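You operate a simulated robot arm through the tools that you are given. There is no shell and no other tool. Be economical: measure what you need, move in short steps, check, and stop when the job is done.

You are at the controls of a simulated two-armed robot. One attempt, no reset.

Task
Fetch the printed block with the smallest size on its label from the top of the long bench and set it on the top of the glue bench. Shut the panel drawer. Take the deep box and put it on the top of the press bench. Put two of the low blocks from the top of the long bench on the shelf of the rack bench. Press the scale button two times. Take the plain can on the top of the green table and put it away on the shelf of the goods bench. Take the big block on the top of the green table and put it away on the top of the supply stand. Open the middle rack drawer, take the rag from the top of the green table and leave it in the inside of the middle rack drawer and shut the drawer again. Take the mark plate from the top of the green table and put it on the lower board of the plank shelf. Open the plywood door. Do these in any order. Set down upright: plain can, big block, mark plate.
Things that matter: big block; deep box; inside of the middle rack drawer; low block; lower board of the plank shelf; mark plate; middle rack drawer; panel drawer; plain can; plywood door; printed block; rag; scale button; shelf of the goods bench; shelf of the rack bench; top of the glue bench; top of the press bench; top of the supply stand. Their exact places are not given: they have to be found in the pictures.

The check looks at the end state, three seconds after you hand in, the way a careful person would. Anything else that was tipped, shoved, dropped, spilled or broken makes it a failure.

Robot
Two 7-joint arms with fingered hands on one trunk, on a base that drives. Base frame: it is fixed to the floor where the robot stands at the start and does not move with it; the origin is under the middle of the robot, x ahead of it, y to its left, z up; the surface under the hand at the start is at about z = 0.8. Lengths are in m, angles in degrees, forces in N, time in s.
The left shoulder is at the start at [0.07, 0.132, 1.067], the right one opposite. With the tool pointing down near the work surface each hand reaches from about 0.36 to 0.64 m from the robot's upright axis, wherever it stands, measured 20 degrees to its own side. Places, roughly: big block (30x8x11 cm) [7.4, -3, 0.9]; deep box (5x9x12 cm) [1, 0.5, 0.9]; inside of the middle rack drawer [11.7, -4.7, 0.8]; low block (8x5x3 cm) [1, 0.6, 0.8]; lower board of the plank shelf [6.7, -5.7, 1.2]; mark plate [7, -3, 0.75]; middle rack drawer [11.6, -4.7, 0.9]; panel drawer [0.4, 0.3, 0.7]; plain can [7.75, -3.25, 0.75]; plywood door [5.2, -0.1, 0.2]; printed block [0.5, 0, 0.75]; rag (9x6x3 cm) [7.2, -3.2, 0.8]; scale button [6.7, -2.3, 0.9]; shelf of the goods bench [-1.3, 0.3, 0.3]; shelf of the rack bench [-0.9, 3.6, 0.2]; top of the glue bench [-1, 2.3, 0.9]; top of the press bench [2.5, 3.5, 0.7]; top of the supply stand [3.6, 0.9, 0.7]. Payload 2.3 kg a hand.
The TCP of each hand is the grasp point between the finger pads, 0.025 m short of the fingertips. In the tool frame z runs along the fingers and y along their closing line. Largest opening 0.088 m; the body of the gripper starts 0.029 m behind the TCP. The gripper is a hand of 3 fingers: y runs from the thumb to the fingers, the wrist lies at [-0.013, -0.097, -0.162] in the tool frame, and closing takes about 1.5 s.
Orientation is told as [roll, pitch, yaw] about the base's x, y, z axes, in that order, counted from this pose: with the fingers straight down and the wrist toward the robot, the tool's x, y and z point along [0, 1, 0], [1, 0, 0] and [0, 0, -1] of the base frame.

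Tools
- The arms move only by the tool servo_tool. It takes "left_rows", "right_rows" or both (then of equal length, played together; a hand with none holds still); each is text: rows parted by semicolons, each of 6 numbers parted by spaces: the shift along the tool's x, y, z in mm, then the turn, a rotation vector about the tool's x, y, z in rad. In form: tx ty tz wx wy wz; .... A call has 1 to 20 rows; each row is the pose to reach, as a shift and turn from the pose commanded when the call began, along the tool's axes at that moment. "left_gripper" and "right_gripper" are, for a hand that has rows, the closure in counts, from 0 (fully open) to 255 (shut), set as the call begins (left out, the last holds). Rows are played at 5 a second. More than 0.05 m and 8.6 degrees between two rows, or a gripper value outside its range, and nothing of the call is played. Where a pose cannot be reached the arm comes as near as it can. A force on the tool above 40 N (or 10 N above the force at the start of the call, whichever is more), or a blocked arm, ends the call early, and 0.2 s more pass. The fingers move at their own pace (about 0.108 m/s each) and stop on an object; they squeeze with about 22 N. The grip force told is the motor's: it shows also when the fingers shut on nothing. Time passes only in rows, and 0.2 s behind the last, so rows that repeat a pose let the fingers close. The reply holds the time, the measured pose of the TCP, the force on the tool along the base axes, the opening and the grip force, in the units named above and with some noise, with the torque about the TCP (base axes, N m) and any sound that the robot's microphone picked up.
- Cameras (640 x 400 px; columns grow to the right, rows downward): "scene" is now at [0.1165, 0.0294, 1.3591]; the picture's right is [0.40, -0.92, 0.00], its down [-0.76, -0.33, -0.57] and it looks along [0.52, 0.23, -0.82] (base axes); focal length 278 px, centre (320, 200). "left" rides on the left gripper at [-0.058, -0.085, -0.099] in its tool frame; the picture's right is [-0.67, -0.35, 0.66], its down [0.69, -0.63, 0.37] and it looks along [0.29, 0.69, 0.66] (tool axes); focal length 261 px, centre (320, 200). "right" rides on the right gripper at [0.058, -0.085, -0.099] in its tool frame; the picture's right is [-0.67, 0.35, -0.66], its down [-0.69, -0.63, 0.37] and it looks along [-0.29, 0.69, 0.66] (tool axes); focal length 261 px, centre (320, 200).
- capture(camera): a new picture of that camera. No time passes.
- move_column(by): slides the trunk up (or, below 0, down) by that many m; the arms and the scene camera ride with it, the base frame stays. It gives what a move gives, with no picture.
- drive_base(legs): drives the robot by 1 to 6 legs, each [ahead, left, turn to the left] in m, m and degrees, along the robot's own axes; the way and the turn of a leg run together, so that a leg with both is an arc; at most 1.5 m and 180 degrees a leg. The arms and the cameras ride along, it lands a little off, and it stops where it bumps. It gives what a move gives.
- move_fingers(index, middle, thumb_bend, thumb_turn, hand): sets how far each is bent, from 0 (flat) to 1 (curled in); at 0.3 the hand is open as for a grip, at 0.7 the pads meet at the TCP. One left out holds its place. A second passes; each finger stops where it meets its share of the squeeze, and holds until it gets a number again. A gripper value or a shape takes the hand back. It gives what a move gives, with no picture; readings hold the bend of each and the force on the fingers (four entries, about 0 where the hand has none), thumb and palm. thumb_turn goes from beside the hand (0) to across from the fingers (1), as for a grip.
- preshape(shape, hand): the hand has 3 fingers and takes this shape, open, in about a second: jaw (thumb against the fingers, like two jaws); tri (thumb and two fingers); tip (a fingertip pinch); poke (one finger out to press); point (the index stretched); flat (the hand flat); cup (the hand cupped); fist (a fist). The gripper value then closes the fingers along that shape, each until it touches; the sizes above hold for jaw. It gives what a move gives, with no picture.
- aim_head(pan, tilt): turns the head with the scene camera to pan (to the left, within 86 degrees either way) and tilt (down, from -29 to 69), counted from straight ahead of the robot. It gives what a move gives.
- locate(camera, pixels): for up to 12 pixels [column, row] of the newest picture of that camera ("zoom" is the newest enlarged one), the place [x, y, z] in the base frame of the surface seen there, good to about 0.002 m. No time passes.
- enlarge(camera, box): a new picture of the part [left, top, right, bottom] of that camera's present view, enlarged. No time passes.
- finish_job(): hands the job in; it is judged then, once.

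Keep the steps short. Do not move on a guess: measure, check each grasp and each placing, and mend mistakes. In all there are 357 turns and 298 pictures (those below and enlarged ones count). Leave the grippers open and the arms clear of the work at the hand-in unless told otherwise, and finish with a single line.

The tools are called after "Emit:" as a command line: name --argument value ..., lists and objects as JSON in quotes. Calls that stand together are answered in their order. servo_tool: Moves the arms, as the interface text tells. Its arguments: {"type":"object","properties":{"left_rows":{"type":"string"},"left_gripper":{"type":"number"},"right_rows":{"type":"string"},"right_gripper":{"type":"number"}},"required":[]} The other tools are called the same way: move_column (by) slides the trunk up or down; preshape (shape, hand) gives the hand a shape; move_fingers (index, middle, thumb_bend, thumb_turn, hand) moves the fingers one by one; drive_base (legs) drives the base; aim_head (pan, tilt) turns the head that bears the scene camera; capture (camera) takes a picture; locate (camera, pixels) gives the place of the surface under pixels of a picture; enlarge (camera, box) takes an enlarged picture of a part of a camera's view; finish_job () hands the job in.

At the start:

```text
clock: 0.0
left_eef_pos: [0.32, 0.3088, 1.0256]
left_orientation: [-0.1, 0.1, -0.1]
left_contact_force: [0.1, 0.1, 0.7]
left_moment: [0.01, 0.0, 0.0]
left_finger_gap: 0.0878
left_grasp_force: 0.0
left_shape: jaw
left_bend: [0.3, 0.3, 0.3, 0.98]
left_finger forces: [0.0, 0.0, 0.0, 0.0, 0.0, 0.1]
right_eef_pos: [0.3746, 0.0237, 1.0083]
right_orientation: [0.0, 0.0, 0.1]
right_contact_force: [0.4, -0.8, 0.1]
right_moment: [0.03, -0.01, -0.02]
right_finger_gap: 0.0878
right_grasp_force: 0.1
right_shape: jaw
right_bend: [0.3, 0.3, 0.3, 0.98]
right_finger forces: [0.0, 0.0, 0.0, 0.0, 0.1, 0.0]
trunk travel left (down, up): [-0.625, 0.215]
robot x, y, heading: [-0.0029, -0.0006, -0.1]
head pan, tilt: [23.3, 55.3]
```

scene: 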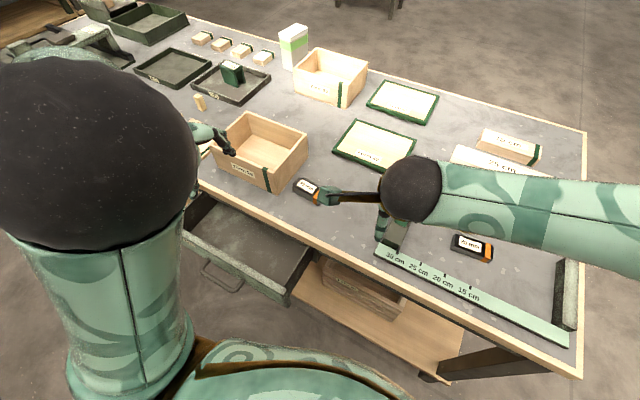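
right: 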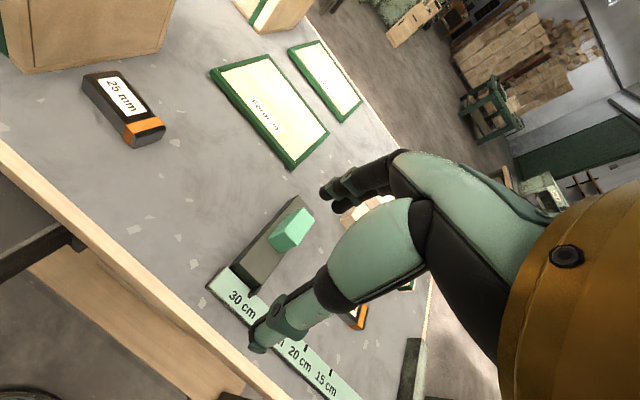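
left: 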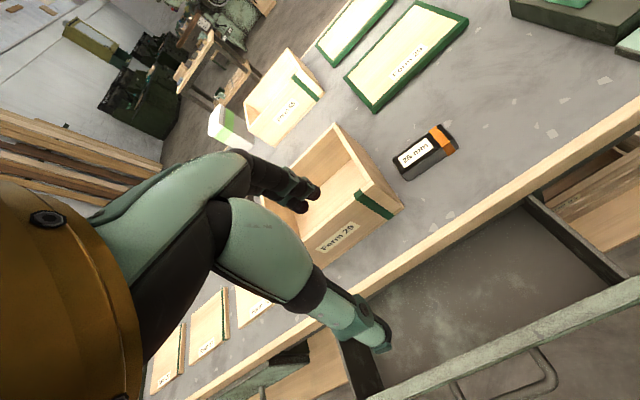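

I see the long bench with black printed blocks (labels "25 mm" and another), an open panel drawer, low blocks, and the deep box. I'll enlarge the view to read the labels.

Emit:
enlarge --camera "scene" --box '[280, 160, 500, 290]'

Emit:
enlarge --camera "scene" --box '[120, 0, 340, 130]'

Emit:
enlarge --camera "right" --box '[60, 40, 440, 400]'

```text
2.91 times, centred on (390, 225) of scene
```

zoom: 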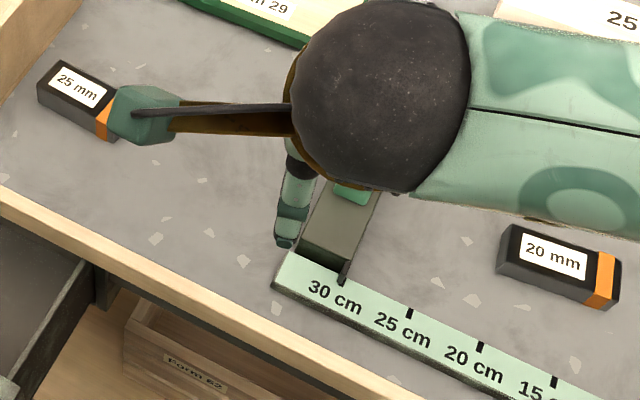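

```text
2.91 times, centred on (230, 65) of scene
```

zoom: 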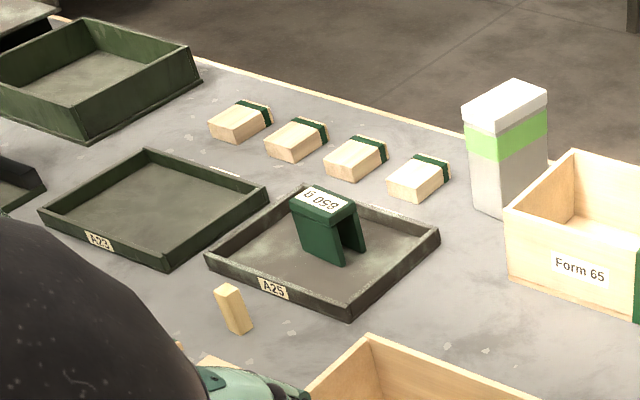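

```text
1.11 times, centred on (250, 220) of right
```

zoom: 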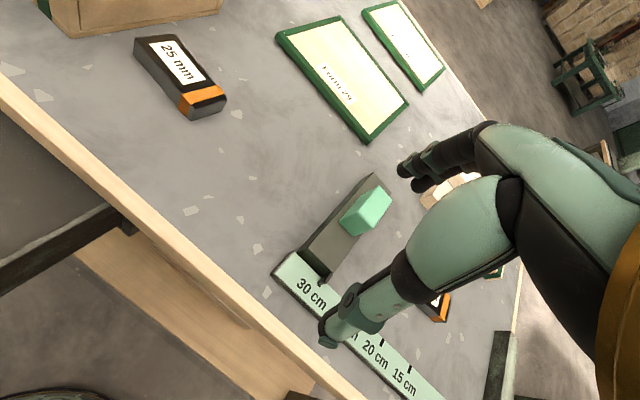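

Blocks read "25 mm" and "20 mm"; there may be others. I'll look at the right and left of the bench.

Emit:
aim_head --pan -35 --tilt 50

Emit:
capture --camera "scene"

Emit:
aim_head --pan 55 --tilt 35

Emit:
capture --camera "scene"

```text
clock: 1.3
left_eef_pos: [0.3199, 0.3079, 1.027]
left_orientation: [0.1, 0.1, 0.0]
left_contact_force: [0.2, -0.1, -0.7]
left_moment: [-0.02, -0.01, 0.01]
left_finger_gap: 0.0875
left_grasp_force: 0.1
left_shape: jaw
left_bend: [0.3, 0.3, 0.3, 0.98]
left_finger forces: [0.0, 0.0, 0.0, 0.0, 0.0, 0.0]
right_eef_pos: [0.3754, 0.0238, 1.0083]
right_orientation: [0.1, 0.0, -0.1]
right_contact_force: [-0.6, 0.3, -0.2]
right_moment: [-0.02, -0.02, -0.03]
right_finger_gap: 0.0878
right_grasp_force: 0.0
right_shape: jaw
right_bend: [0.3, 0.3, 0.3, 0.98]
right_finger forces: [0.0, 0.0, 0.0, 0.1, 0.0, 0.1]
trunk travel left (down, up): [-0.625, 0.215]
robot x, y, heading: [0.0016, 0.0042, -0.1]
head pan, tilt: [-35.0, 50.0]
```

```text
291 pictures are left
```

scene: 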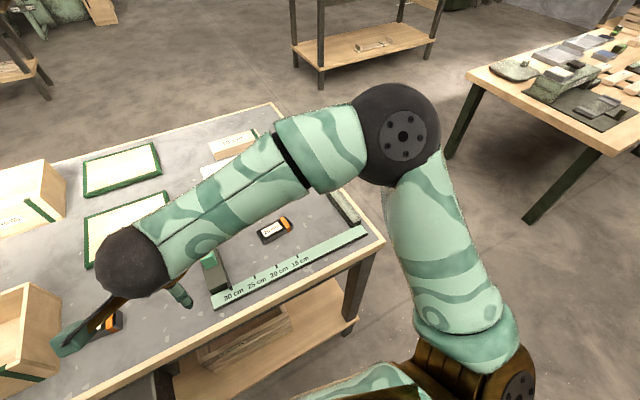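

```text
clock: 2.9
left_eef_pos: [0.3201, 0.3076, 1.0275]
left_orientation: [0.0, 0.1, 0.0]
left_contact_force: [0.3, -0.5, 0.1]
left_moment: [0.01, -0.02, -0.02]
left_finger_gap: 0.0878
left_grasp_force: 0.0
left_shape: jaw
left_bend: [0.3, 0.3, 0.3, 0.98]
left_finger forces: [0.0, 0.0, 0.1, 0.0, 0.0, 0.0]
right_eef_pos: [0.3754, 0.0247, 1.0088]
right_orientation: [0.0, 0.0, 0.0]
right_contact_force: [0.2, -1.5, 0.4]
right_moment: [0.02, -0.04, 0.01]
right_finger_gap: 0.0874
right_grasp_force: 0.0
right_shape: jaw
right_bend: [0.3, 0.3, 0.3, 0.98]
right_finger forces: [0.0, 0.0, 0.0, 0.0, 0.0, 0.0]
trunk travel left (down, up): [-0.625, 0.215]
robot x, y, heading: [0.0008, -0.0003, -0.1]
head pan, tilt: [55.0, 35.0]
```

```text
290 pictures are left
```

scene: 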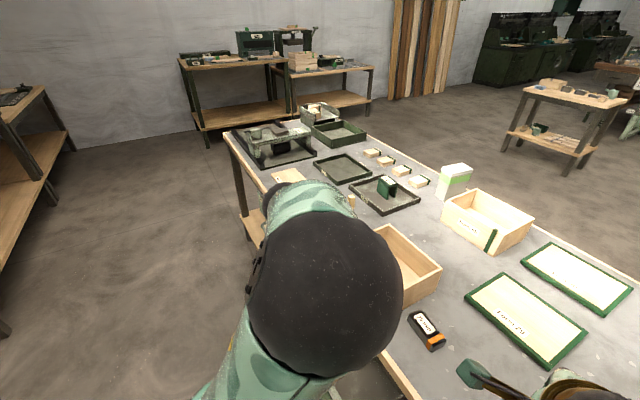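

Next I aim at the near bench and take measurements.

Emit:
aim_head --pan 10 --tilt 58

Emit:
capture --camera "scene"

Emit:
capture --camera "right"

```text
clock: 4.0
left_eef_pos: [0.3198, 0.3079, 1.0267]
left_orientation: [0.0, 0.0, 0.0]
left_contact_force: [-0.3, -0.4, -0.2]
left_moment: [-0.01, 0.01, 0.03]
left_finger_gap: 0.0875
left_grasp_force: 0.0
left_shape: jaw
left_bend: [0.3, 0.3, 0.3, 0.98]
left_finger forces: [0.1, 0.0, 0.0, 0.0, 0.1, 0.1]
right_eef_pos: [0.3743, 0.0261, 1.0088]
right_orientation: [-0.1, 0.0, 0.0]
right_contact_force: [0.2, -0.2, 0.6]
right_moment: [0.0, 0.01, 0.05]
right_finger_gap: 0.0876
right_grasp_force: 0.0
right_shape: jaw
right_bend: [0.3, 0.3, 0.3, 0.98]
right_finger forces: [0.1, 0.0, 0.1, 0.0, 0.0, 0.0]
trunk travel left (down, up): [-0.625, 0.215]
robot x, y, heading: [0.0008, -0.0009, 0.0]
head pan, tilt: [10.0, 58.0]
```

```text
289 pictures are left
```

scene: 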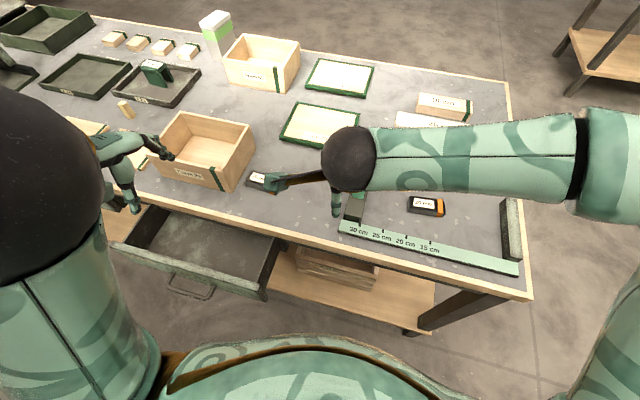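

```text
288 pictures are left
```

right: 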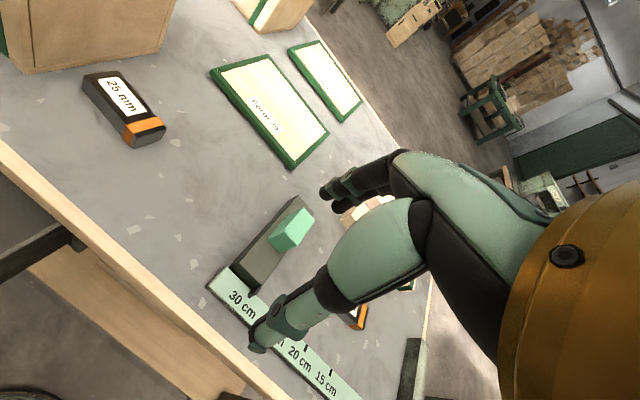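

Emit:
locate --camera "scene" --pixels '[[411, 205], [442, 208], [425, 205], [190, 290], [115, 245], [270, 290], [345, 235], [520, 298], [507, 85], [180, 203], [440, 106], [230, 45]]'

Emit:
enlarge --camera "scene" --box '[380, 80, 540, 220]'

Emit:
enlarge --camera "scene" --box '[80, 180, 320, 320]'

```text
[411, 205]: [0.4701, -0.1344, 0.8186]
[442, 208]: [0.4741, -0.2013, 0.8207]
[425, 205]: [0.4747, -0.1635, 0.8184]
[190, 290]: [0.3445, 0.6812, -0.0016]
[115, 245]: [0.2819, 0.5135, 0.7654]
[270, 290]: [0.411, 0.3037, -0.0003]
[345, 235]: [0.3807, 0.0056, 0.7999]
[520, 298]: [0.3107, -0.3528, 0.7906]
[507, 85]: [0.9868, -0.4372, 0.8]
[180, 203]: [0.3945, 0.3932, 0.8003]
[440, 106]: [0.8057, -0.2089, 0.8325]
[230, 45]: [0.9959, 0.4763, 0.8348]
```

```text
2.86 times, centred on (460, 150) of scene
```

zoom: 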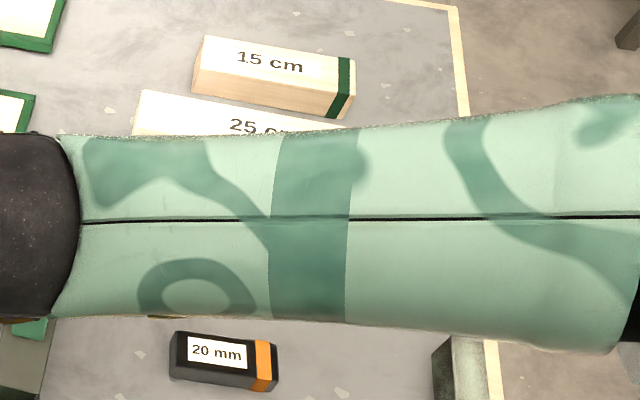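

```text
2.67 times, centred on (200, 250) of scene
```

zoom: 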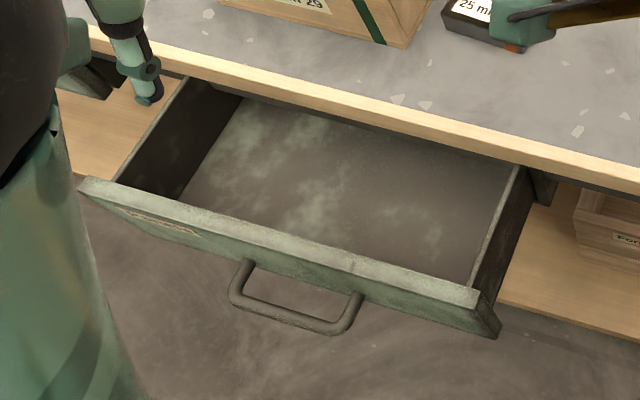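

Blocks seen so far: 25 mm, 20 mm, 15 cm and 25 cm. The right arm may hide others. I'll move the right hand above the 20 mm block at (0.472, -0.168) and then look again.

Emit:
servo_tool --right_rows "-40 20 10 0 0 0; -80 40 20 0 0 0; -120 60 35 0 0 0; -160 80 50 0 0 0; -193 97 60 0 0 0; -193 97 60 0 0 0"

Emit:
capture --camera "scene"

Emit:
capture --camera "right"

```text
clock: 5.5
left_eef_pos: [0.3207, 0.3083, 1.0279]
left_orientation: [0.0, 0.1, 0.0]
left_contact_force: [-0.3, 0.0, 0.0]
left_moment: [-0.01, -0.03, 0.01]
left_finger_gap: 0.0876
left_grasp_force: 0.1
left_shape: jaw
left_bend: [0.3, 0.3, 0.3, 0.98]
left_finger forces: [0.1, 0.0, 0.0, 0.1, 0.0, 0.0]
right_eef_pos: [0.4762, -0.169, 0.9465]
right_orientation: [-0.1, 0.0, 0.0]
right_contact_force: [-0.8, -0.3, 0.0]
right_moment: [-0.05, 0.01, 0.0]
right_finger_gap: 0.0876
right_grasp_force: 0.1
right_shape: jaw
right_bend: [0.3, 0.3, 0.3, 0.98]
right_finger forces: [0.1, 0.1, 0.1, 0.1, 0.0, 0.0]
trunk travel left (down, up): [-0.625, 0.215]
robot x, y, heading: [-0.0012, -0.0001, 0.1]
head pan, tilt: [10.0, 58.0]
```

```text
285 pictures are left
```

scene: 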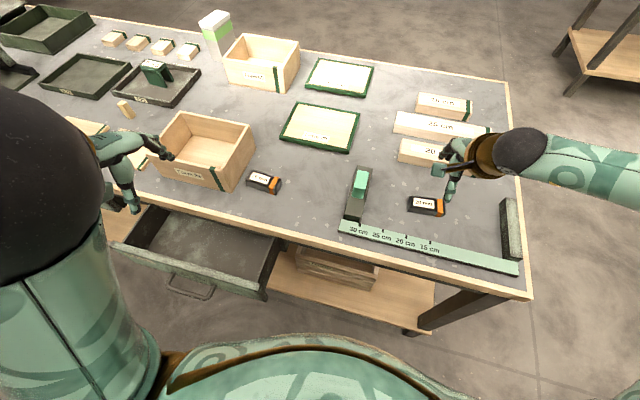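

```text
284 pictures are left
```

right: 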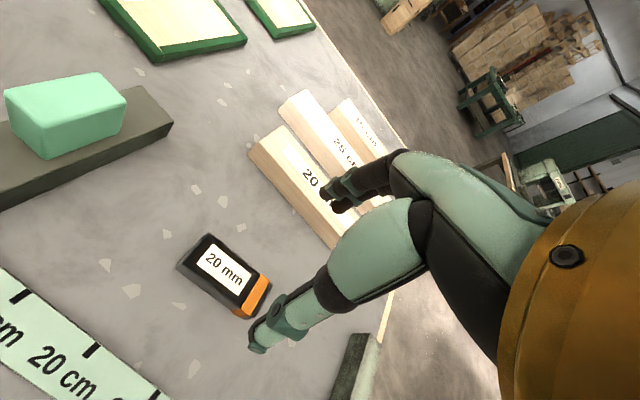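

Now three wooden blocks (15, 20 and 25 cm) are visible beside the black ones (20 and 25 mm). By both value and place, the 20 mm one is the target. I'll measure it in the hand picture and check the left hand view for more.

Emit:
locate --camera "right" --pixels '[[210, 236], [178, 265], [270, 280], [245, 316], [222, 270], [240, 318], [195, 260]]'

Emit:
capture --camera "left"

```text
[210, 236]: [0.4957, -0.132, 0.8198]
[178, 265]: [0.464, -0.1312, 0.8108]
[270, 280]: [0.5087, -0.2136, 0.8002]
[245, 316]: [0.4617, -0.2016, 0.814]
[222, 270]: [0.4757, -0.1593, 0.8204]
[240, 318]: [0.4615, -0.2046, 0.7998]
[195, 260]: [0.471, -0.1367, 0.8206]
```

```text
283 pictures are left
```

left: 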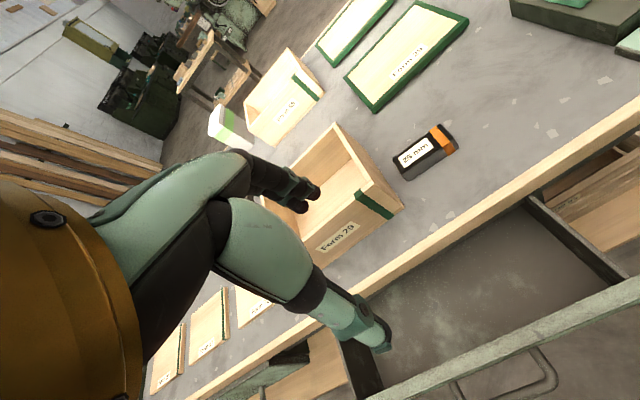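

Block centre is about (0.479, -0.168) with its top at 0.8205. I'll descend and close.

Emit:
servo_tool --right_rows "0 3 40 0 0 0; 0 3 80 0 0 0; 0 3 105 0 0 0; 0 3 117 0 0 0; 0 3 117 0 0 0"

Emit:
servo_tool --right_rows "0 0 0 0 0 0; 0 0 0 0 0 0; 0 0 0 0 0 0; 0 0 0 0 0 0; 0 0 0 0 0 0; 0 0 0 0 0 0; 0 0 0 0 0 0; 0 0 0 0 0 0" --right_gripper 255

Emit:
capture --camera "right"

```text
clock: 6.7
left_eef_pos: [0.3198, 0.3082, 1.0273]
left_orientation: [0.0, 0.1, 0.0]
left_contact_force: [0.4, -0.4, 0.1]
left_moment: [0.0, -0.01, 0.01]
left_finger_gap: 0.0875
left_grasp_force: 0.0
left_shape: jaw
left_bend: [0.3, 0.3, 0.3, 0.98]
left_finger forces: [0.1, 0.0, 0.0, 0.1, 0.1, 0.0]
right_eef_pos: [0.4759, -0.1669, 0.8302]
right_orientation: [0.0, 0.0, 0.0]
right_contact_force: [-0.5, -0.3, 0.0]
right_moment: [-0.01, 0.02, -0.01]
right_finger_gap: 0.0874
right_grasp_force: 0.2
right_shape: jaw
right_bend: [0.3, 0.3, 0.3, 0.98]
right_finger forces: [0.0, 0.0, 0.0, 0.0, 0.0, 0.0]
trunk travel left (down, up): [-0.625, 0.215]
robot x, y, heading: [-0.0025, 0.0026, 0.1]
head pan, tilt: [10.0, 58.0]
```

```text
clock: 8.4
left_eef_pos: [0.3198, 0.3075, 1.0265]
left_orientation: [0.0, 0.2, 0.0]
left_contact_force: [0.5, 0.5, -0.4]
left_moment: [-0.01, 0.02, -0.01]
left_finger_gap: 0.0874
left_grasp_force: 0.1
left_shape: jaw
left_bend: [0.3, 0.3, 0.3, 0.98]
left_finger forces: [0.0, 0.0, 0.0, 0.1, 0.0, 0.0]
right_eef_pos: [0.4773, -0.1668, 0.8301]
right_orientation: [0.1, -0.1, 0.0]
right_contact_force: [0.7, -0.3, 0.0]
right_moment: [0.01, -0.02, -0.01]
right_finger_gap: 0.0306
right_grasp_force: 21.9
right_shape: jaw
right_bend: [0.74, 0.51, 0.73, 1.0]
right_finger forces: [12.8, 6.9, 0.1, 0.1, 19.7, 0.0]
trunk travel left (down, up): [-0.625, 0.215]
robot x, y, heading: [-0.0012, -0.0005, 0.1]
head pan, tilt: [10.0, 58.0]
```

```text
282 pictures are left
```

right: 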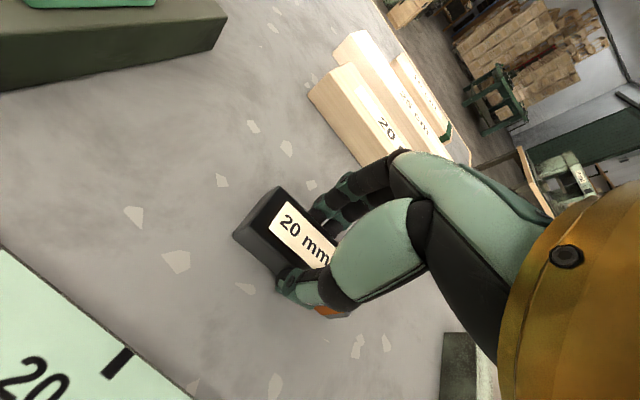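

The block is gripped (20 N). I'll lift it 0.15 and check.

Emit:
servo_tool --right_rows "0 0 -20 0 0 0; 0 0 -60 0 0 0; 0 0 -100 0 0 0; 0 0 -150 0 0 0; 0 0 -150 0 0 0"

Emit:
capture --camera "right"

Emit:
enlarge --camera "scene" --box '[60, 140, 340, 320]'

```text
clock: 9.7
left_eef_pos: [0.3216, 0.3092, 1.0255]
left_orientation: [0.0, 0.1, -0.1]
left_contact_force: [0.2, 0.9, 0.0]
left_moment: [0.0, -0.01, -0.01]
left_finger_gap: 0.0875
left_grasp_force: 0.0
left_shape: jaw
left_bend: [0.3, 0.3, 0.3, 0.98]
left_finger forces: [0.0, 0.0, 0.1, 0.0, 0.0, 0.1]
right_eef_pos: [0.4739, -0.1686, 0.983]
right_orientation: [-0.1, -0.1, -0.1]
right_contact_force: [-0.2, -0.6, -1.8]
right_moment: [0.04, 0.01, 0.04]
right_finger_gap: 0.0307
right_grasp_force: 21.6
right_shape: jaw
right_bend: [0.74, 0.52, 0.73, 1.0]
right_finger forces: [12.9, 6.8, 0.1, 0.0, 19.8, 0.1]
trunk travel left (down, up): [-0.625, 0.215]
robot x, y, heading: [-0.001, -0.0003, -0.0]
head pan, tilt: [10.0, 58.0]
```

```text
281 pictures are left
```

right: 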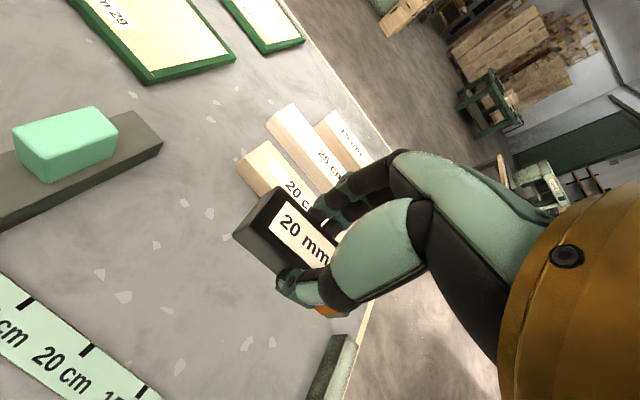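

```text
2.22 times, centred on (200, 230) of scene
```

zoom: 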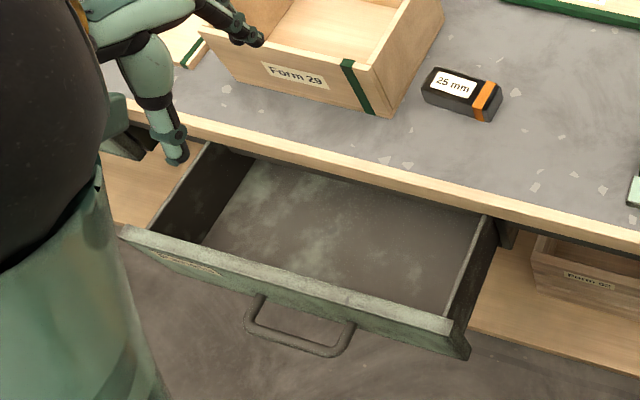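

Held firmly. Now I measure the open panel drawer front.

Emit:
locate --camera "zoom" --pixels '[[130, 233], [448, 327], [300, 280], [300, 295], [300, 345], [350, 335], [215, 150], [480, 225], [300, 185], [465, 350]]'

```text
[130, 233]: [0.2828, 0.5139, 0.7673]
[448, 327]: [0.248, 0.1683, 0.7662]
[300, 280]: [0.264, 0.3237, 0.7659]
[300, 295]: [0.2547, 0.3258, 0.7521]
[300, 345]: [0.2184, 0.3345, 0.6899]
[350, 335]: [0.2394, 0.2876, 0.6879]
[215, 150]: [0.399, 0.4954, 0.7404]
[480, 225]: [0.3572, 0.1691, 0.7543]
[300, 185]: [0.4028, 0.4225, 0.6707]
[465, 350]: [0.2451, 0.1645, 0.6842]
```

The drawer front is at x about 0.25–0.28, its top at z 0.767, and it is open by about 0.12. I'll back off 0.3 m, curl the left hand closed, tilt the fingers forward and push.

Emit:
drive_base --legs '[[-0.3, 0, 0]]'

Emit:
servo_tool --left_rows "0 0 0 -0.14 0 0; 0 0 0 -0.28 0 0; 0 0 0 -0.42 0 0; 0 0 0 -0.56 0 0; 0 0 0 -0.7 0 0; 0 0 0 -0.84 0 0; 0 0 0 -0.98 0 0; 0 0 0 -1.1 0 0; 0 0 0 -1.1 0 0" --left_gripper 255

Emit:
aim_head --pan 30 --tilt 50

Emit:
capture --camera "scene"

```text
clock: 11.7
left_eef_pos: [0.021, 0.3073, 1.0258]
left_orientation: [0.0, 0.2, 0.2]
left_contact_force: [0.5, 0.5, -0.3]
left_moment: [-0.05, 0.0, 0.02]
left_finger_gap: 0.0877
left_grasp_force: 0.1
left_shape: jaw
left_bend: [0.3, 0.3, 0.3, 0.98]
left_finger forces: [0.0, 0.0, 0.1, 0.0, 0.0, 0.0]
right_eef_pos: [0.1787, -0.1685, 0.9818]
right_orientation: [0.1, 0.1, 0.2]
right_contact_force: [0.0, 0.0, -1.4]
right_moment: [0.0, 0.02, 0.02]
right_finger_gap: 0.0303
right_grasp_force: 22.2
right_shape: jaw
right_bend: [0.74, 0.52, 0.73, 1.0]
right_finger forces: [12.9, 6.9, 0.0, 0.1, 19.8, 0.0]
trunk travel left (down, up): [-0.625, 0.215]
robot x, y, heading: [-0.2964, -0.0008, 0.1]
head pan, tilt: [10.0, 58.0]
```

```text
clock: 13.7
left_eef_pos: [0.0312, 0.327, 1.0174]
left_orientation: [0.2, -62.9, 0.0]
left_contact_force: [0.1, -1.4, 0.4]
left_moment: [0.0, 0.0, -0.01]
left_finger_gap: 0.0
left_grasp_force: 22.3
left_shape: jaw
left_bend: [0.7, 0.7, 0.36, 1.0]
left_finger forces: [0.0, 0.0, 0.1, 0.0, 0.1, 0.0]
left hand out of reach, approached as far as the arm can: row 4, 5, 6, 7, 8, 9
right_eef_pos: [0.1767, -0.1686, 0.982]
right_orientation: [0.0, 0.1, 0.2]
right_contact_force: [-0.4, -0.1, -1.2]
right_moment: [0.0, 0.0, 0.01]
right_finger_gap: 0.0307
right_grasp_force: 21.8
right_shape: jaw
right_bend: [0.74, 0.52, 0.73, 1.0]
right_finger forces: [12.9, 6.9, 0.1, 0.0, 19.8, 0.0]
trunk travel left (down, up): [-0.625, 0.215]
robot x, y, heading: [-0.2943, -0.0029, 0.1]
head pan, tilt: [10.0, 58.0]
```

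```text
clock: 14.5
left_eef_pos: [0.0304, 0.3286, 1.0182]
left_orientation: [0.0, -62.9, 0.1]
left_contact_force: [0.2, -0.7, -0.8]
left_moment: [0.01, 0.04, 0.03]
left_finger_gap: 0.0
left_grasp_force: 22.3
left_shape: jaw
left_bend: [0.7, 0.7, 0.36, 1.0]
left_finger forces: [0.1, 0.0, 0.0, 0.1, 0.0, 0.0]
right_eef_pos: [0.1771, -0.1686, 0.9823]
right_orientation: [0.0, 0.1, 0.2]
right_contact_force: [0.5, 0.1, -1.1]
right_moment: [0.03, -0.01, 0.01]
right_finger_gap: 0.0304
right_grasp_force: 22.5
right_shape: jaw
right_bend: [0.74, 0.52, 0.73, 1.0]
right_finger forces: [12.8, 6.9, 0.1, 0.0, 19.9, 0.0]
trunk travel left (down, up): [-0.625, 0.215]
robot x, y, heading: [-0.3023, 0.0026, 0.2]
head pan, tilt: [30.0, 50.0]
```

```text
279 pictures are left
```

scene: 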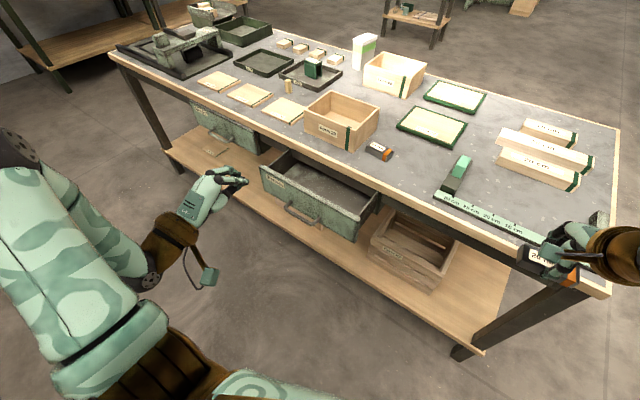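

The left hand points forward. The drawer front is at (280–370, 190–230). I'll move the fist in front of the face at z about 0.74.

Emit:
servo_tool --left_rows "2 -24 40 0 0 0; 4 -48 80 0 0 0; 6 -72 119 0 0 0; 8 -97 159 0 0 0; 10 -121 199 0 0 0; 12 -145 239 0 0 0; 13 -160 262 0 0 0; 13 -160 262 0 0 0"

Emit:
capture --camera "scene"

```text
clock: 16.3
left_eef_pos: [0.1906, 0.3428, 0.7554]
left_orientation: [-0.3, -62.9, 0.4]
left_contact_force: [0.6, -0.3, -0.1]
left_moment: [0.01, 0.0, -0.01]
left_finger_gap: 0.0
left_grasp_force: 22.4
left_shape: jaw
left_bend: [0.7, 0.7, 0.36, 1.0]
left_finger forces: [0.0, 0.1, 0.0, 0.0, 0.0, 0.0]
right_eef_pos: [0.1778, -0.1686, 0.9823]
right_orientation: [0.0, 0.0, 0.2]
right_contact_force: [0.9, 0.0, -0.8]
right_moment: [-0.02, 0.02, 0.01]
right_finger_gap: 0.0306
right_grasp_force: 22.0
right_shape: jaw
right_bend: [0.74, 0.52, 0.73, 1.0]
right_finger forces: [12.8, 6.9, 0.0, 0.1, 19.9, 0.0]
trunk travel left (down, up): [-0.625, 0.215]
robot x, y, heading: [-0.295, -0.0016, 0.3]
head pan, tilt: [30.0, 50.0]
```

```text
278 pictures are left
```

scene: 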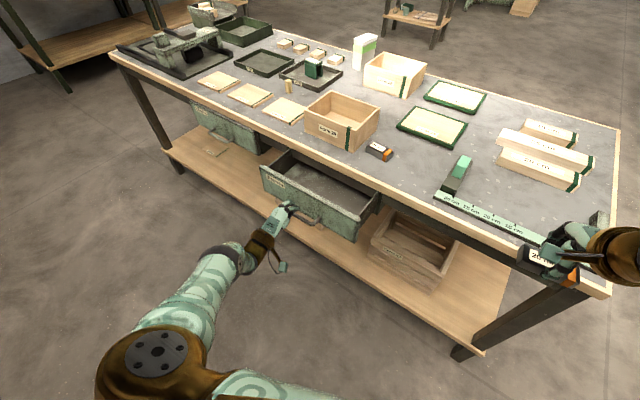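

I'll lower 2 cm and push along +x, with force watching the end.

Emit:
servo_tool --left_rows "0 -18 9 0 0 0; 0 -4 36 0 0 0; 0 9 63 0 0 0; 0 19 80 0 0 0; 0 28 98 0 0 0; 0 37 116 0 0 0; 0 46 134 0 0 0; 0 55 151 0 0 0"

Emit:
capture --camera "scene"

```text
clock: 18.1
left_eef_pos: [0.2815, 0.3213, 0.8158]
left_orientation: [-0.1, -63.0, 0.2]
left_contact_force: [-0.6, -0.5, 0.4]
left_moment: [-0.03, 0.0, 0.01]
left_finger_gap: 0.0002
left_grasp_force: 22.5
left_shape: jaw
left_bend: [0.7, 0.7, 0.34, 1.0]
left_finger forces: [0.0, 0.1, 0.0, 0.1, 0.0, 0.1]
left hand out of reach, approached as far as the arm can: row 1, 2, 3, 4, 5, 6, 7, 8
right_eef_pos: [0.1776, -0.1681, 0.98]
right_orientation: [0.0, 0.1, 0.1]
right_contact_force: [0.7, 0.2, -1.7]
right_moment: [0.0, 0.02, -0.03]
right_finger_gap: 0.0304
right_grasp_force: 22.2
right_shape: jaw
right_bend: [0.74, 0.52, 0.73, 1.0]
right_finger forces: [12.8, 6.8, 0.0, 0.0, 19.8, 0.0]
trunk travel left (down, up): [-0.625, 0.215]
robot x, y, heading: [-0.3007, -0.0002, 0.2]
head pan, tilt: [30.0, 50.0]
```

```text
277 pictures are left
```

scene: 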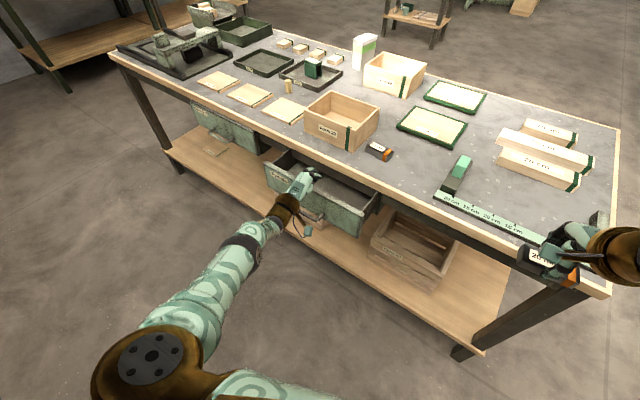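

The arm could not reach that low, so it rode above the drawer. I'll pull the hand back and lower the trunk.

Emit:
servo_tool --left_rows "0 -14 -27 0 0 0; 0 -28 -54 0 0 0; 0 -42 -81 0 0 0; 0 -50 -98 0 0 0; 0 -50 -98 0 0 0"

Emit:
move_column --by -0.2

```text
clock: 19.3
left_eef_pos: [0.1683, 0.3234, 0.8163]
left_orientation: [0.1, -63.0, 0.1]
left_contact_force: [0.5, 0.1, -0.2]
left_moment: [0.01, 0.0, 0.0]
left_finger_gap: 0.0002
left_grasp_force: 22.1
left_shape: jaw
left_bend: [0.7, 0.7, 0.34, 1.0]
left_finger forces: [0.1, 0.1, 0.0, 0.0, 0.1, 0.1]
right_eef_pos: [0.1785, -0.1685, 0.9807]
right_orientation: [0.0, -0.1, 0.2]
right_contact_force: [-0.5, -0.3, -1.0]
right_moment: [0.02, 0.01, -0.01]
right_finger_gap: 0.0306
right_grasp_force: 21.8
right_shape: jaw
right_bend: [0.74, 0.52, 0.73, 1.0]
right_finger forces: [12.8, 6.9, 0.1, 0.0, 19.9, 0.0]
trunk travel left (down, up): [-0.625, 0.215]
robot x, y, heading: [-0.2961, -0.0005, 0.2]
head pan, tilt: [30.0, 50.0]
```

```text
clock: 21.5
left_eef_pos: [0.1699, 0.3223, 0.616]
left_orientation: [0.0, -62.9, 0.1]
left_contact_force: [-1.2, 0.0, -0.2]
left_moment: [0.0, -0.02, 0.04]
left_finger_gap: 0.0
left_grasp_force: 21.9
left_shape: jaw
left_bend: [0.7, 0.7, 0.34, 1.0]
left_finger forces: [0.0, 0.0, 0.0, 0.0, 0.0, 0.1]
right_eef_pos: [0.1765, -0.1686, 0.7816]
right_orientation: [0.0, 0.0, 0.2]
right_contact_force: [0.8, -0.3, -2.0]
right_moment: [0.01, -0.02, 0.01]
right_finger_gap: 0.0307
right_grasp_force: 22.5
right_shape: jaw
right_bend: [0.74, 0.52, 0.73, 1.0]
right_finger forces: [12.8, 7.0, 0.0, 0.0, 19.7, 0.1]
trunk travel left (down, up): [-0.425, 0.415]
robot x, y, heading: [-0.2953, 0.0018, 0.0]
head pan, tilt: [30.0, 50.0]
```

Raise the fist to z about 0.735, then push forward.

Emit:
servo_tool --left_rows "0 36 -18 0 0 0; 0 72 -36 0 0 0; 0 107 -55 0 0 0; 0 107 -55 0 0 0"

Emit:
servo_tool --left_rows "0 9 18 0 0 0; 0 18 36 0 0 0; 0 27 53 0 0 0; 0 36 71 0 0 0; 0 46 89 0 0 0; 0 55 107 0 0 0; 0 64 125 0 0 0; 0 73 142 0 0 0; 0 82 160 0 0 0; 0 91 178 0 0 0"

Emit:
capture --camera "scene"

```text
clock: 22.5
left_eef_pos: [0.1691, 0.3232, 0.7349]
left_orientation: [0.0, -62.9, 0.2]
left_contact_force: [-0.4, 0.2, 1.0]
left_moment: [0.0, -0.01, 0.04]
left_finger_gap: 0.0001
left_grasp_force: 22.2
left_shape: jaw
left_bend: [0.7, 0.7, 0.34, 1.0]
left_finger forces: [0.1, 0.0, 0.1, 0.0, 0.2, 0.1]
right_eef_pos: [0.1782, -0.1673, 0.7816]
right_orientation: [0.0, -0.1, 0.2]
right_contact_force: [-0.6, -0.1, -1.7]
right_moment: [-0.02, 0.0, 0.0]
right_finger_gap: 0.0306
right_grasp_force: 22.0
right_shape: jaw
right_bend: [0.74, 0.52, 0.73, 1.0]
right_finger forces: [12.8, 6.8, 0.0, 0.0, 19.8, 0.0]
trunk travel left (down, up): [-0.425, 0.415]
robot x, y, heading: [-0.2932, -0.001, 0.2]
head pan, tilt: [30.0, 50.0]
```

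```text
clock: 24.7
left_eef_pos: [0.351, 0.323, 0.747]
left_orientation: [-0.3, -62.8, 0.6]
left_contact_force: [-28.8, -0.4, -10.5]
left_moment: [-0.02, 0.57, 0.0]
left_finger_gap: 0.0
left_grasp_force: 22.1
left_shape: jaw
left_bend: [0.7, 0.7, 0.31, 1.0]
left_finger forces: [0.1, 0.0, 0.1, 0.1, 0.0, 0.0]
left hand out of reach, approached as far as the arm can: row 10
right_eef_pos: [0.1736, -0.1651, 0.7837]
right_orientation: [0.0, -0.3, 0.5]
right_contact_force: [-0.1, -0.4, -1.3]
right_moment: [0.01, 0.01, 0.0]
right_finger_gap: 0.0305
right_grasp_force: 22.2
right_shape: jaw
right_bend: [0.74, 0.52, 0.73, 1.0]
right_finger forces: [12.8, 6.9, 0.0, 0.0, 19.8, 0.0]
trunk travel left (down, up): [-0.425, 0.415]
robot x, y, heading: [-0.2976, -0.0013, 0.1]
head pan, tilt: [30.0, 50.0]
```

```text
276 pictures are left
```

scene: 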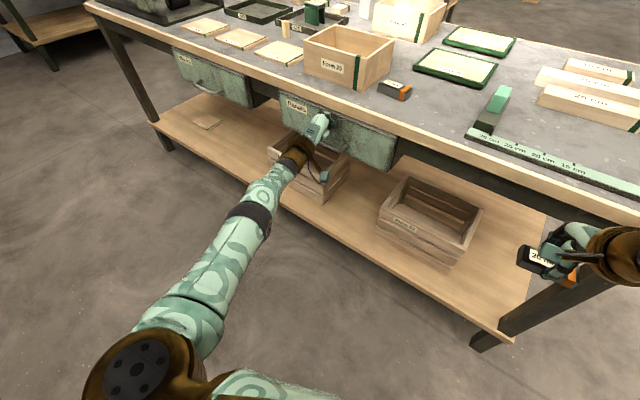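

It pushed to about 29 N and looks closed. I'll retract and compare it with the neighbouring drawer.

Emit:
servo_tool --left_rows "0 -14 -27 0 0 0; 0 -34 -67 0 0 0; 0 -50 -98 0 0 0; 0 -64 -125 0 0 0; 0 -78 -150 0 0 0"

Emit:
enlarge --camera "scene" --box '[160, 20, 420, 180]'

Emit:
locate --camera "zoom" --pixels '[[300, 190], [560, 270], [60, 90], [190, 150], [300, 145], [560, 215]]'

```text
clock: 25.9
left_eef_pos: [0.1858, 0.3171, 0.7471]
left_orientation: [0.0, -62.9, 0.1]
left_contact_force: [0.0, -0.8, 0.1]
left_moment: [-0.03, 0.0, 0.0]
left_finger_gap: 0.0
left_grasp_force: 21.0
left_shape: jaw
left_bend: [0.7, 0.7, 0.34, 1.0]
left_finger forces: [0.1, 0.0, 0.0, 0.0, 0.0, 0.0]
right_eef_pos: [0.177, -0.1677, 0.7821]
right_orientation: [0.1, 0.0, 0.1]
right_contact_force: [-0.3, -0.3, -2.0]
right_moment: [-0.02, 0.0, 0.0]
right_finger_gap: 0.0304
right_grasp_force: 21.9
right_shape: jaw
right_bend: [0.74, 0.52, 0.73, 1.0]
right_finger forces: [12.9, 6.9, 0.0, 0.0, 19.8, 0.0]
trunk travel left (down, up): [-0.425, 0.415]
robot x, y, heading: [-0.2993, 0.0005, 0.3]
head pan, tilt: [30.0, 50.0]
```

```text
2.46 times, centred on (290, 100) of scene
```

zoom: 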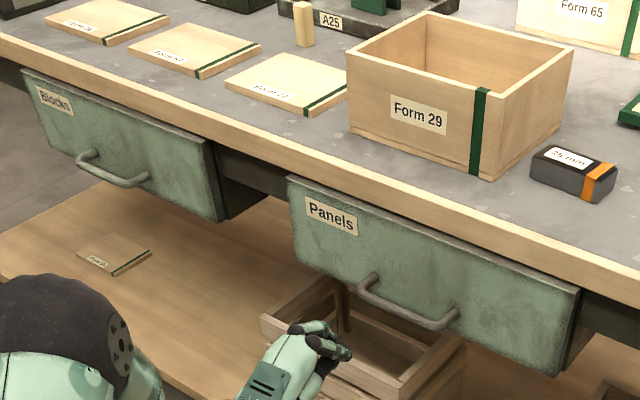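

```text
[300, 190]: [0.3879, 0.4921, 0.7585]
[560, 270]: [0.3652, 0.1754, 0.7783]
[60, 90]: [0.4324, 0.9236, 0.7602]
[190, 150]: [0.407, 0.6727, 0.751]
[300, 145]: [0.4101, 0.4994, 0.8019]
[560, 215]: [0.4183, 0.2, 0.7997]
```

The front lies in the same plane as the "Blocks" drawer, so the panel drawer is shut. I'll restore the left hand pose, raise the trunk and look around to plan the driving.

Emit:
servo_tool --left_rows "0 0 0 0.14 0 0; 0 0 0 0.28 0 0; 0 0 0 0.42 0 0; 0 0 0 0.56 0 0; 0 0 0 0.7 0 0; 0 0 0 0.84 0 0; 0 0 0 0.98 0 0; 0 0 0 1.1 0 0; 0 0 0 1.1 0 0" --left_gripper 0

Emit:
move_column --by 0.3

Emit:
aim_head --pan 80 --tilt 20

Emit:
capture --camera "scene"

Emit:
aim_head --pan 20 --tilt 20

Emit:
capture --camera "scene"

```text
clock: 27.9
left_eef_pos: [0.185, 0.3189, 0.7452]
left_orientation: [0.0, 0.1, 0.2]
left_contact_force: [-0.3, -1.3, -0.4]
left_moment: [-0.01, -0.02, 0.0]
left_finger_gap: 0.0879
left_grasp_force: 0.0
left_shape: jaw
left_bend: [0.3, 0.3, 0.3, 0.98]
left_finger forces: [0.0, 0.0, 0.0, 0.0, 0.0, 0.0]
right_eef_pos: [0.1777, -0.1685, 0.7828]
right_orientation: [-0.1, 0.0, 0.2]
right_contact_force: [-0.9, -0.7, -1.0]
right_moment: [-0.01, -0.03, 0.0]
right_finger_gap: 0.0303
right_grasp_force: 22.4
right_shape: jaw
right_bend: [0.74, 0.52, 0.73, 1.0]
right_finger forces: [12.8, 6.9, 0.0, 0.0, 19.8, 0.1]
trunk travel left (down, up): [-0.425, 0.415]
robot x, y, heading: [-0.2948, -0.0035, 0.1]
head pan, tilt: [30.0, 50.0]
```

```text
clock: 30.9
left_eef_pos: [0.1862, 0.3186, 1.0457]
left_orientation: [0.0, 0.1, 0.1]
left_contact_force: [0.3, -0.8, 0.4]
left_moment: [0.03, -0.02, 0.03]
left_finger_gap: 0.0875
left_grasp_force: 0.0
left_shape: jaw
left_bend: [0.3, 0.3, 0.3, 0.98]
left_finger forces: [0.0, 0.0, 0.0, 0.0, 0.0, 0.0]
right_eef_pos: [0.1775, -0.1687, 1.0808]
right_orientation: [-0.1, 0.0, 0.2]
right_contact_force: [-0.3, 0.4, -1.4]
right_moment: [-0.01, 0.01, -0.03]
right_finger_gap: 0.0307
right_grasp_force: 22.2
right_shape: jaw
right_bend: [0.74, 0.52, 0.73, 1.0]
right_finger forces: [12.8, 6.9, 0.1, 0.0, 19.8, 0.0]
trunk travel left (down, up): [-0.725, 0.115]
robot x, y, heading: [-0.2978, -0.0017, 0.3]
head pan, tilt: [30.0, 50.0]
```

```text
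clock: 32.1
left_eef_pos: [0.1859, 0.3191, 1.046]
left_orientation: [0.0, 0.1, 0.2]
left_contact_force: [0.6, -0.4, 0.3]
left_moment: [-0.01, -0.01, 0.0]
left_finger_gap: 0.0876
left_grasp_force: 0.0
left_shape: jaw
left_bend: [0.3, 0.3, 0.3, 0.98]
left_finger forces: [0.1, 0.0, 0.1, 0.0, 0.1, 0.1]
right_eef_pos: [0.1776, -0.1674, 1.0814]
right_orientation: [0.0, 0.0, 0.2]
right_contact_force: [-0.8, -0.5, -1.9]
right_moment: [-0.01, 0.0, 0.03]
right_finger_gap: 0.0302
right_grasp_force: 21.8
right_shape: jaw
right_bend: [0.74, 0.52, 0.73, 1.0]
right_finger forces: [12.8, 6.8, 0.0, 0.0, 19.8, 0.1]
trunk travel left (down, up): [-0.725, 0.115]
robot x, y, heading: [-0.2999, 0.0015, -0.1]
head pan, tilt: [80.0, 20.0]
```

```text
274 pictures are left
```

scene: 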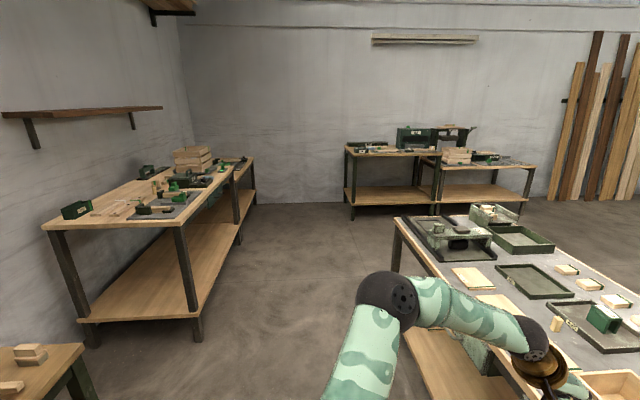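

```text
clock: 33.4
left_eef_pos: [0.1856, 0.3189, 1.0453]
left_orientation: [0.0, 0.1, 0.2]
left_contact_force: [0.3, -0.3, -0.9]
left_moment: [-0.01, -0.02, 0.02]
left_finger_gap: 0.0873
left_grasp_force: 0.1
left_shape: jaw
left_bend: [0.3, 0.3, 0.3, 0.98]
left_finger forces: [0.1, 0.0, 0.0, 0.0, 0.0, 0.0]
right_eef_pos: [0.1777, -0.1678, 1.0817]
right_orientation: [0.0, 0.0, 0.2]
right_contact_force: [1.0, 0.2, -1.7]
right_moment: [0.0, 0.0, -0.01]
right_finger_gap: 0.0308
right_grasp_force: 22.4
right_shape: jaw
right_bend: [0.74, 0.52, 0.73, 1.0]
right_finger forces: [12.8, 7.0, 0.0, 0.1, 19.8, 0.0]
trunk travel left (down, up): [-0.725, 0.115]
robot x, y, heading: [-0.2986, 0.0018, 0.3]
head pan, tilt: [20.0, 20.0]
```

```text
273 pictures are left
```

scene: 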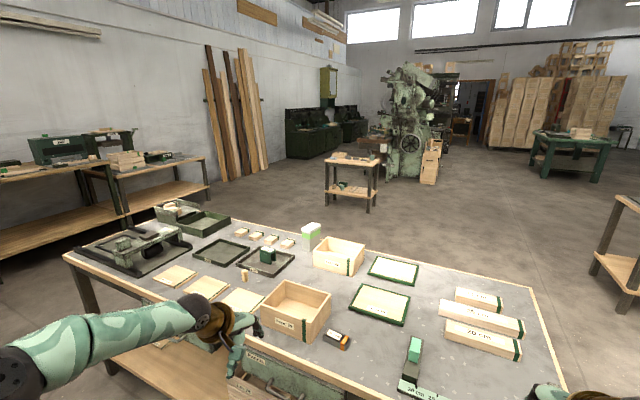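

I'll return the view to the left side to measure the glue bench and the others.

Emit:
aim_head --pan 80 --tilt 20

Emit:
capture --camera "scene"

Emit:
locate --camera "scene" --pixels '[[180, 222], [60, 222], [252, 160], [192, 335], [345, 148], [440, 160], [530, 165], [350, 190], [470, 190], [395, 225], [75, 350], [245, 192]]'

Emit:
enlarge --camera "scene" --box '[40, 120, 280, 260]'

```text
clock: 34.7
left_eef_pos: [0.1864, 0.3189, 1.0454]
left_orientation: [0.0, 0.1, 0.2]
left_contact_force: [-0.3, 0.1, 0.3]
left_moment: [0.01, -0.02, 0.03]
left_finger_gap: 0.0876
left_grasp_force: 0.1
left_shape: jaw
left_bend: [0.3, 0.3, 0.3, 0.98]
left_finger forces: [0.1, 0.0, 0.0, 0.1, 0.0, 0.0]
right_eef_pos: [0.1769, -0.1691, 1.0821]
right_orientation: [0.0, -0.1, 0.2]
right_contact_force: [-0.2, -0.3, -0.2]
right_moment: [-0.01, -0.02, -0.02]
right_finger_gap: 0.0306
right_grasp_force: 22.1
right_shape: jaw
right_bend: [0.74, 0.52, 0.73, 1.0]
right_finger forces: [12.8, 6.9, 0.0, 0.1, 19.7, 0.0]
trunk travel left (down, up): [-0.725, 0.115]
robot x, y, heading: [-0.2969, -0.0002, 0.4]
head pan, tilt: [80.0, 20.0]
```

```text
272 pictures are left
```

scene: 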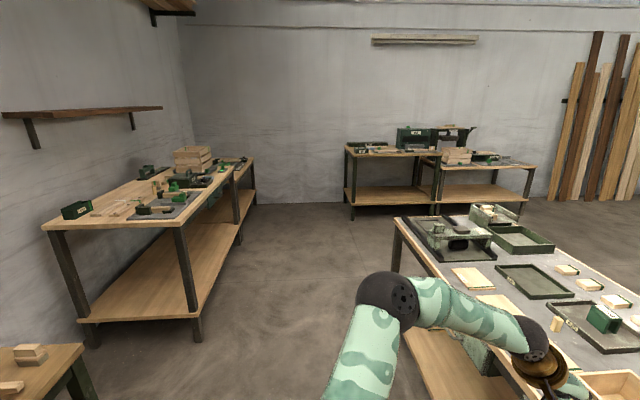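

```text
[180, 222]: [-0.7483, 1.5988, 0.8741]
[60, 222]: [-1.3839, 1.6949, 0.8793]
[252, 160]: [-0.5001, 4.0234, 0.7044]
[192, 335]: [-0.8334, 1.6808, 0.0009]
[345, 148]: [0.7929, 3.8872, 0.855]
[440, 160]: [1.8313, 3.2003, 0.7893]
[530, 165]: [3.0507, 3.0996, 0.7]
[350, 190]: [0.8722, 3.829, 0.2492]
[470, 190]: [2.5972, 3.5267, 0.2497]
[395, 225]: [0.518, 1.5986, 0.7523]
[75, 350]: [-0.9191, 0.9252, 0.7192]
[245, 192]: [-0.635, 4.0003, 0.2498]
```

```text
2.67 times, centred on (160, 190) of scene
```

zoom: 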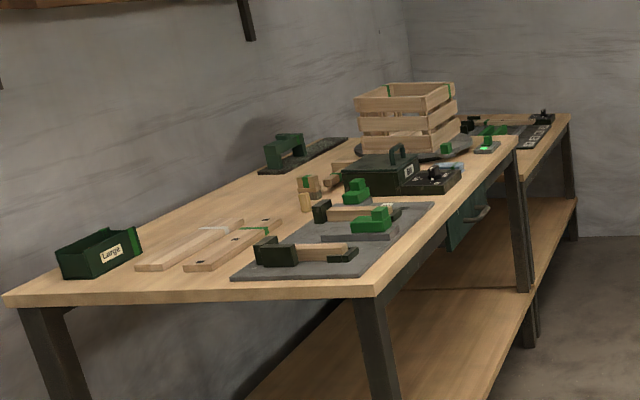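

Glue bench top is at z about 0.875. I'll measure the free end strip nearest to us.

Emit:
locate --camera "zoom" --pixels '[[200, 285], [190, 268], [235, 275], [110, 275], [15, 298], [380, 292], [345, 275], [140, 262], [270, 180], [515, 145], [240, 210], [60, 265]]'

Emit:
aim_head --pan 86 --tilt 45

Emit:
capture --camera "scene"

```text
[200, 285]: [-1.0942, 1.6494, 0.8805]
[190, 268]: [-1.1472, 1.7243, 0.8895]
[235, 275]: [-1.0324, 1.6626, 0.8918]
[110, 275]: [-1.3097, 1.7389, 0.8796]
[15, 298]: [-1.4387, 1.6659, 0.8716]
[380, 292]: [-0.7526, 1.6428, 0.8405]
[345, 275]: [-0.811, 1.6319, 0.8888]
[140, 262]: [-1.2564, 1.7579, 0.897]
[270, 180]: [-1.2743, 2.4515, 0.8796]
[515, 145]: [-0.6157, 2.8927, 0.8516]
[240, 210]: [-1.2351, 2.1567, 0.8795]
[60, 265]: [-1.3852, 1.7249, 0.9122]
```

```text
clock: 35.6
left_eef_pos: [0.186, 0.3194, 1.0441]
left_orientation: [-0.1, 0.1, 0.2]
left_contact_force: [-0.2, 0.3, -0.3]
left_moment: [0.0, 0.03, -0.02]
left_finger_gap: 0.0877
left_grasp_force: 0.0
left_shape: jaw
left_bend: [0.3, 0.3, 0.3, 0.98]
left_finger forces: [0.0, 0.0, 0.0, 0.0, 0.0, 0.1]
right_eef_pos: [0.1773, -0.1687, 1.0817]
right_orientation: [0.0, 0.0, 0.2]
right_contact_force: [-0.6, 0.2, -1.5]
right_moment: [0.01, 0.02, 0.01]
right_finger_gap: 0.0304
right_grasp_force: 22.1
right_shape: jaw
right_bend: [0.74, 0.52, 0.73, 1.0]
right_finger forces: [12.9, 7.0, 0.1, 0.0, 19.8, 0.0]
trunk travel left (down, up): [-0.725, 0.115]
robot x, y, heading: [-0.2993, -0.0005, 0.2]
head pan, tilt: [85.9, 45.0]
```

```text
270 pictures are left
```

scene: 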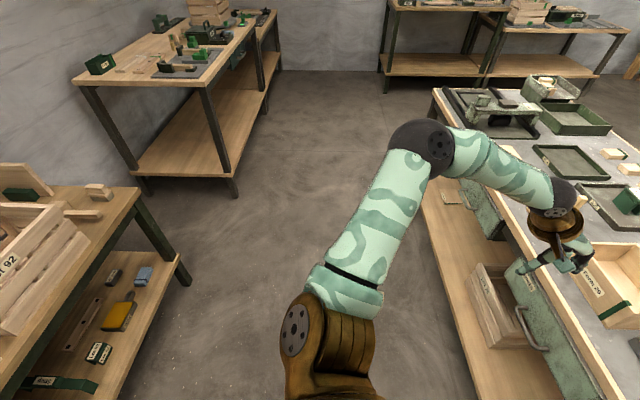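

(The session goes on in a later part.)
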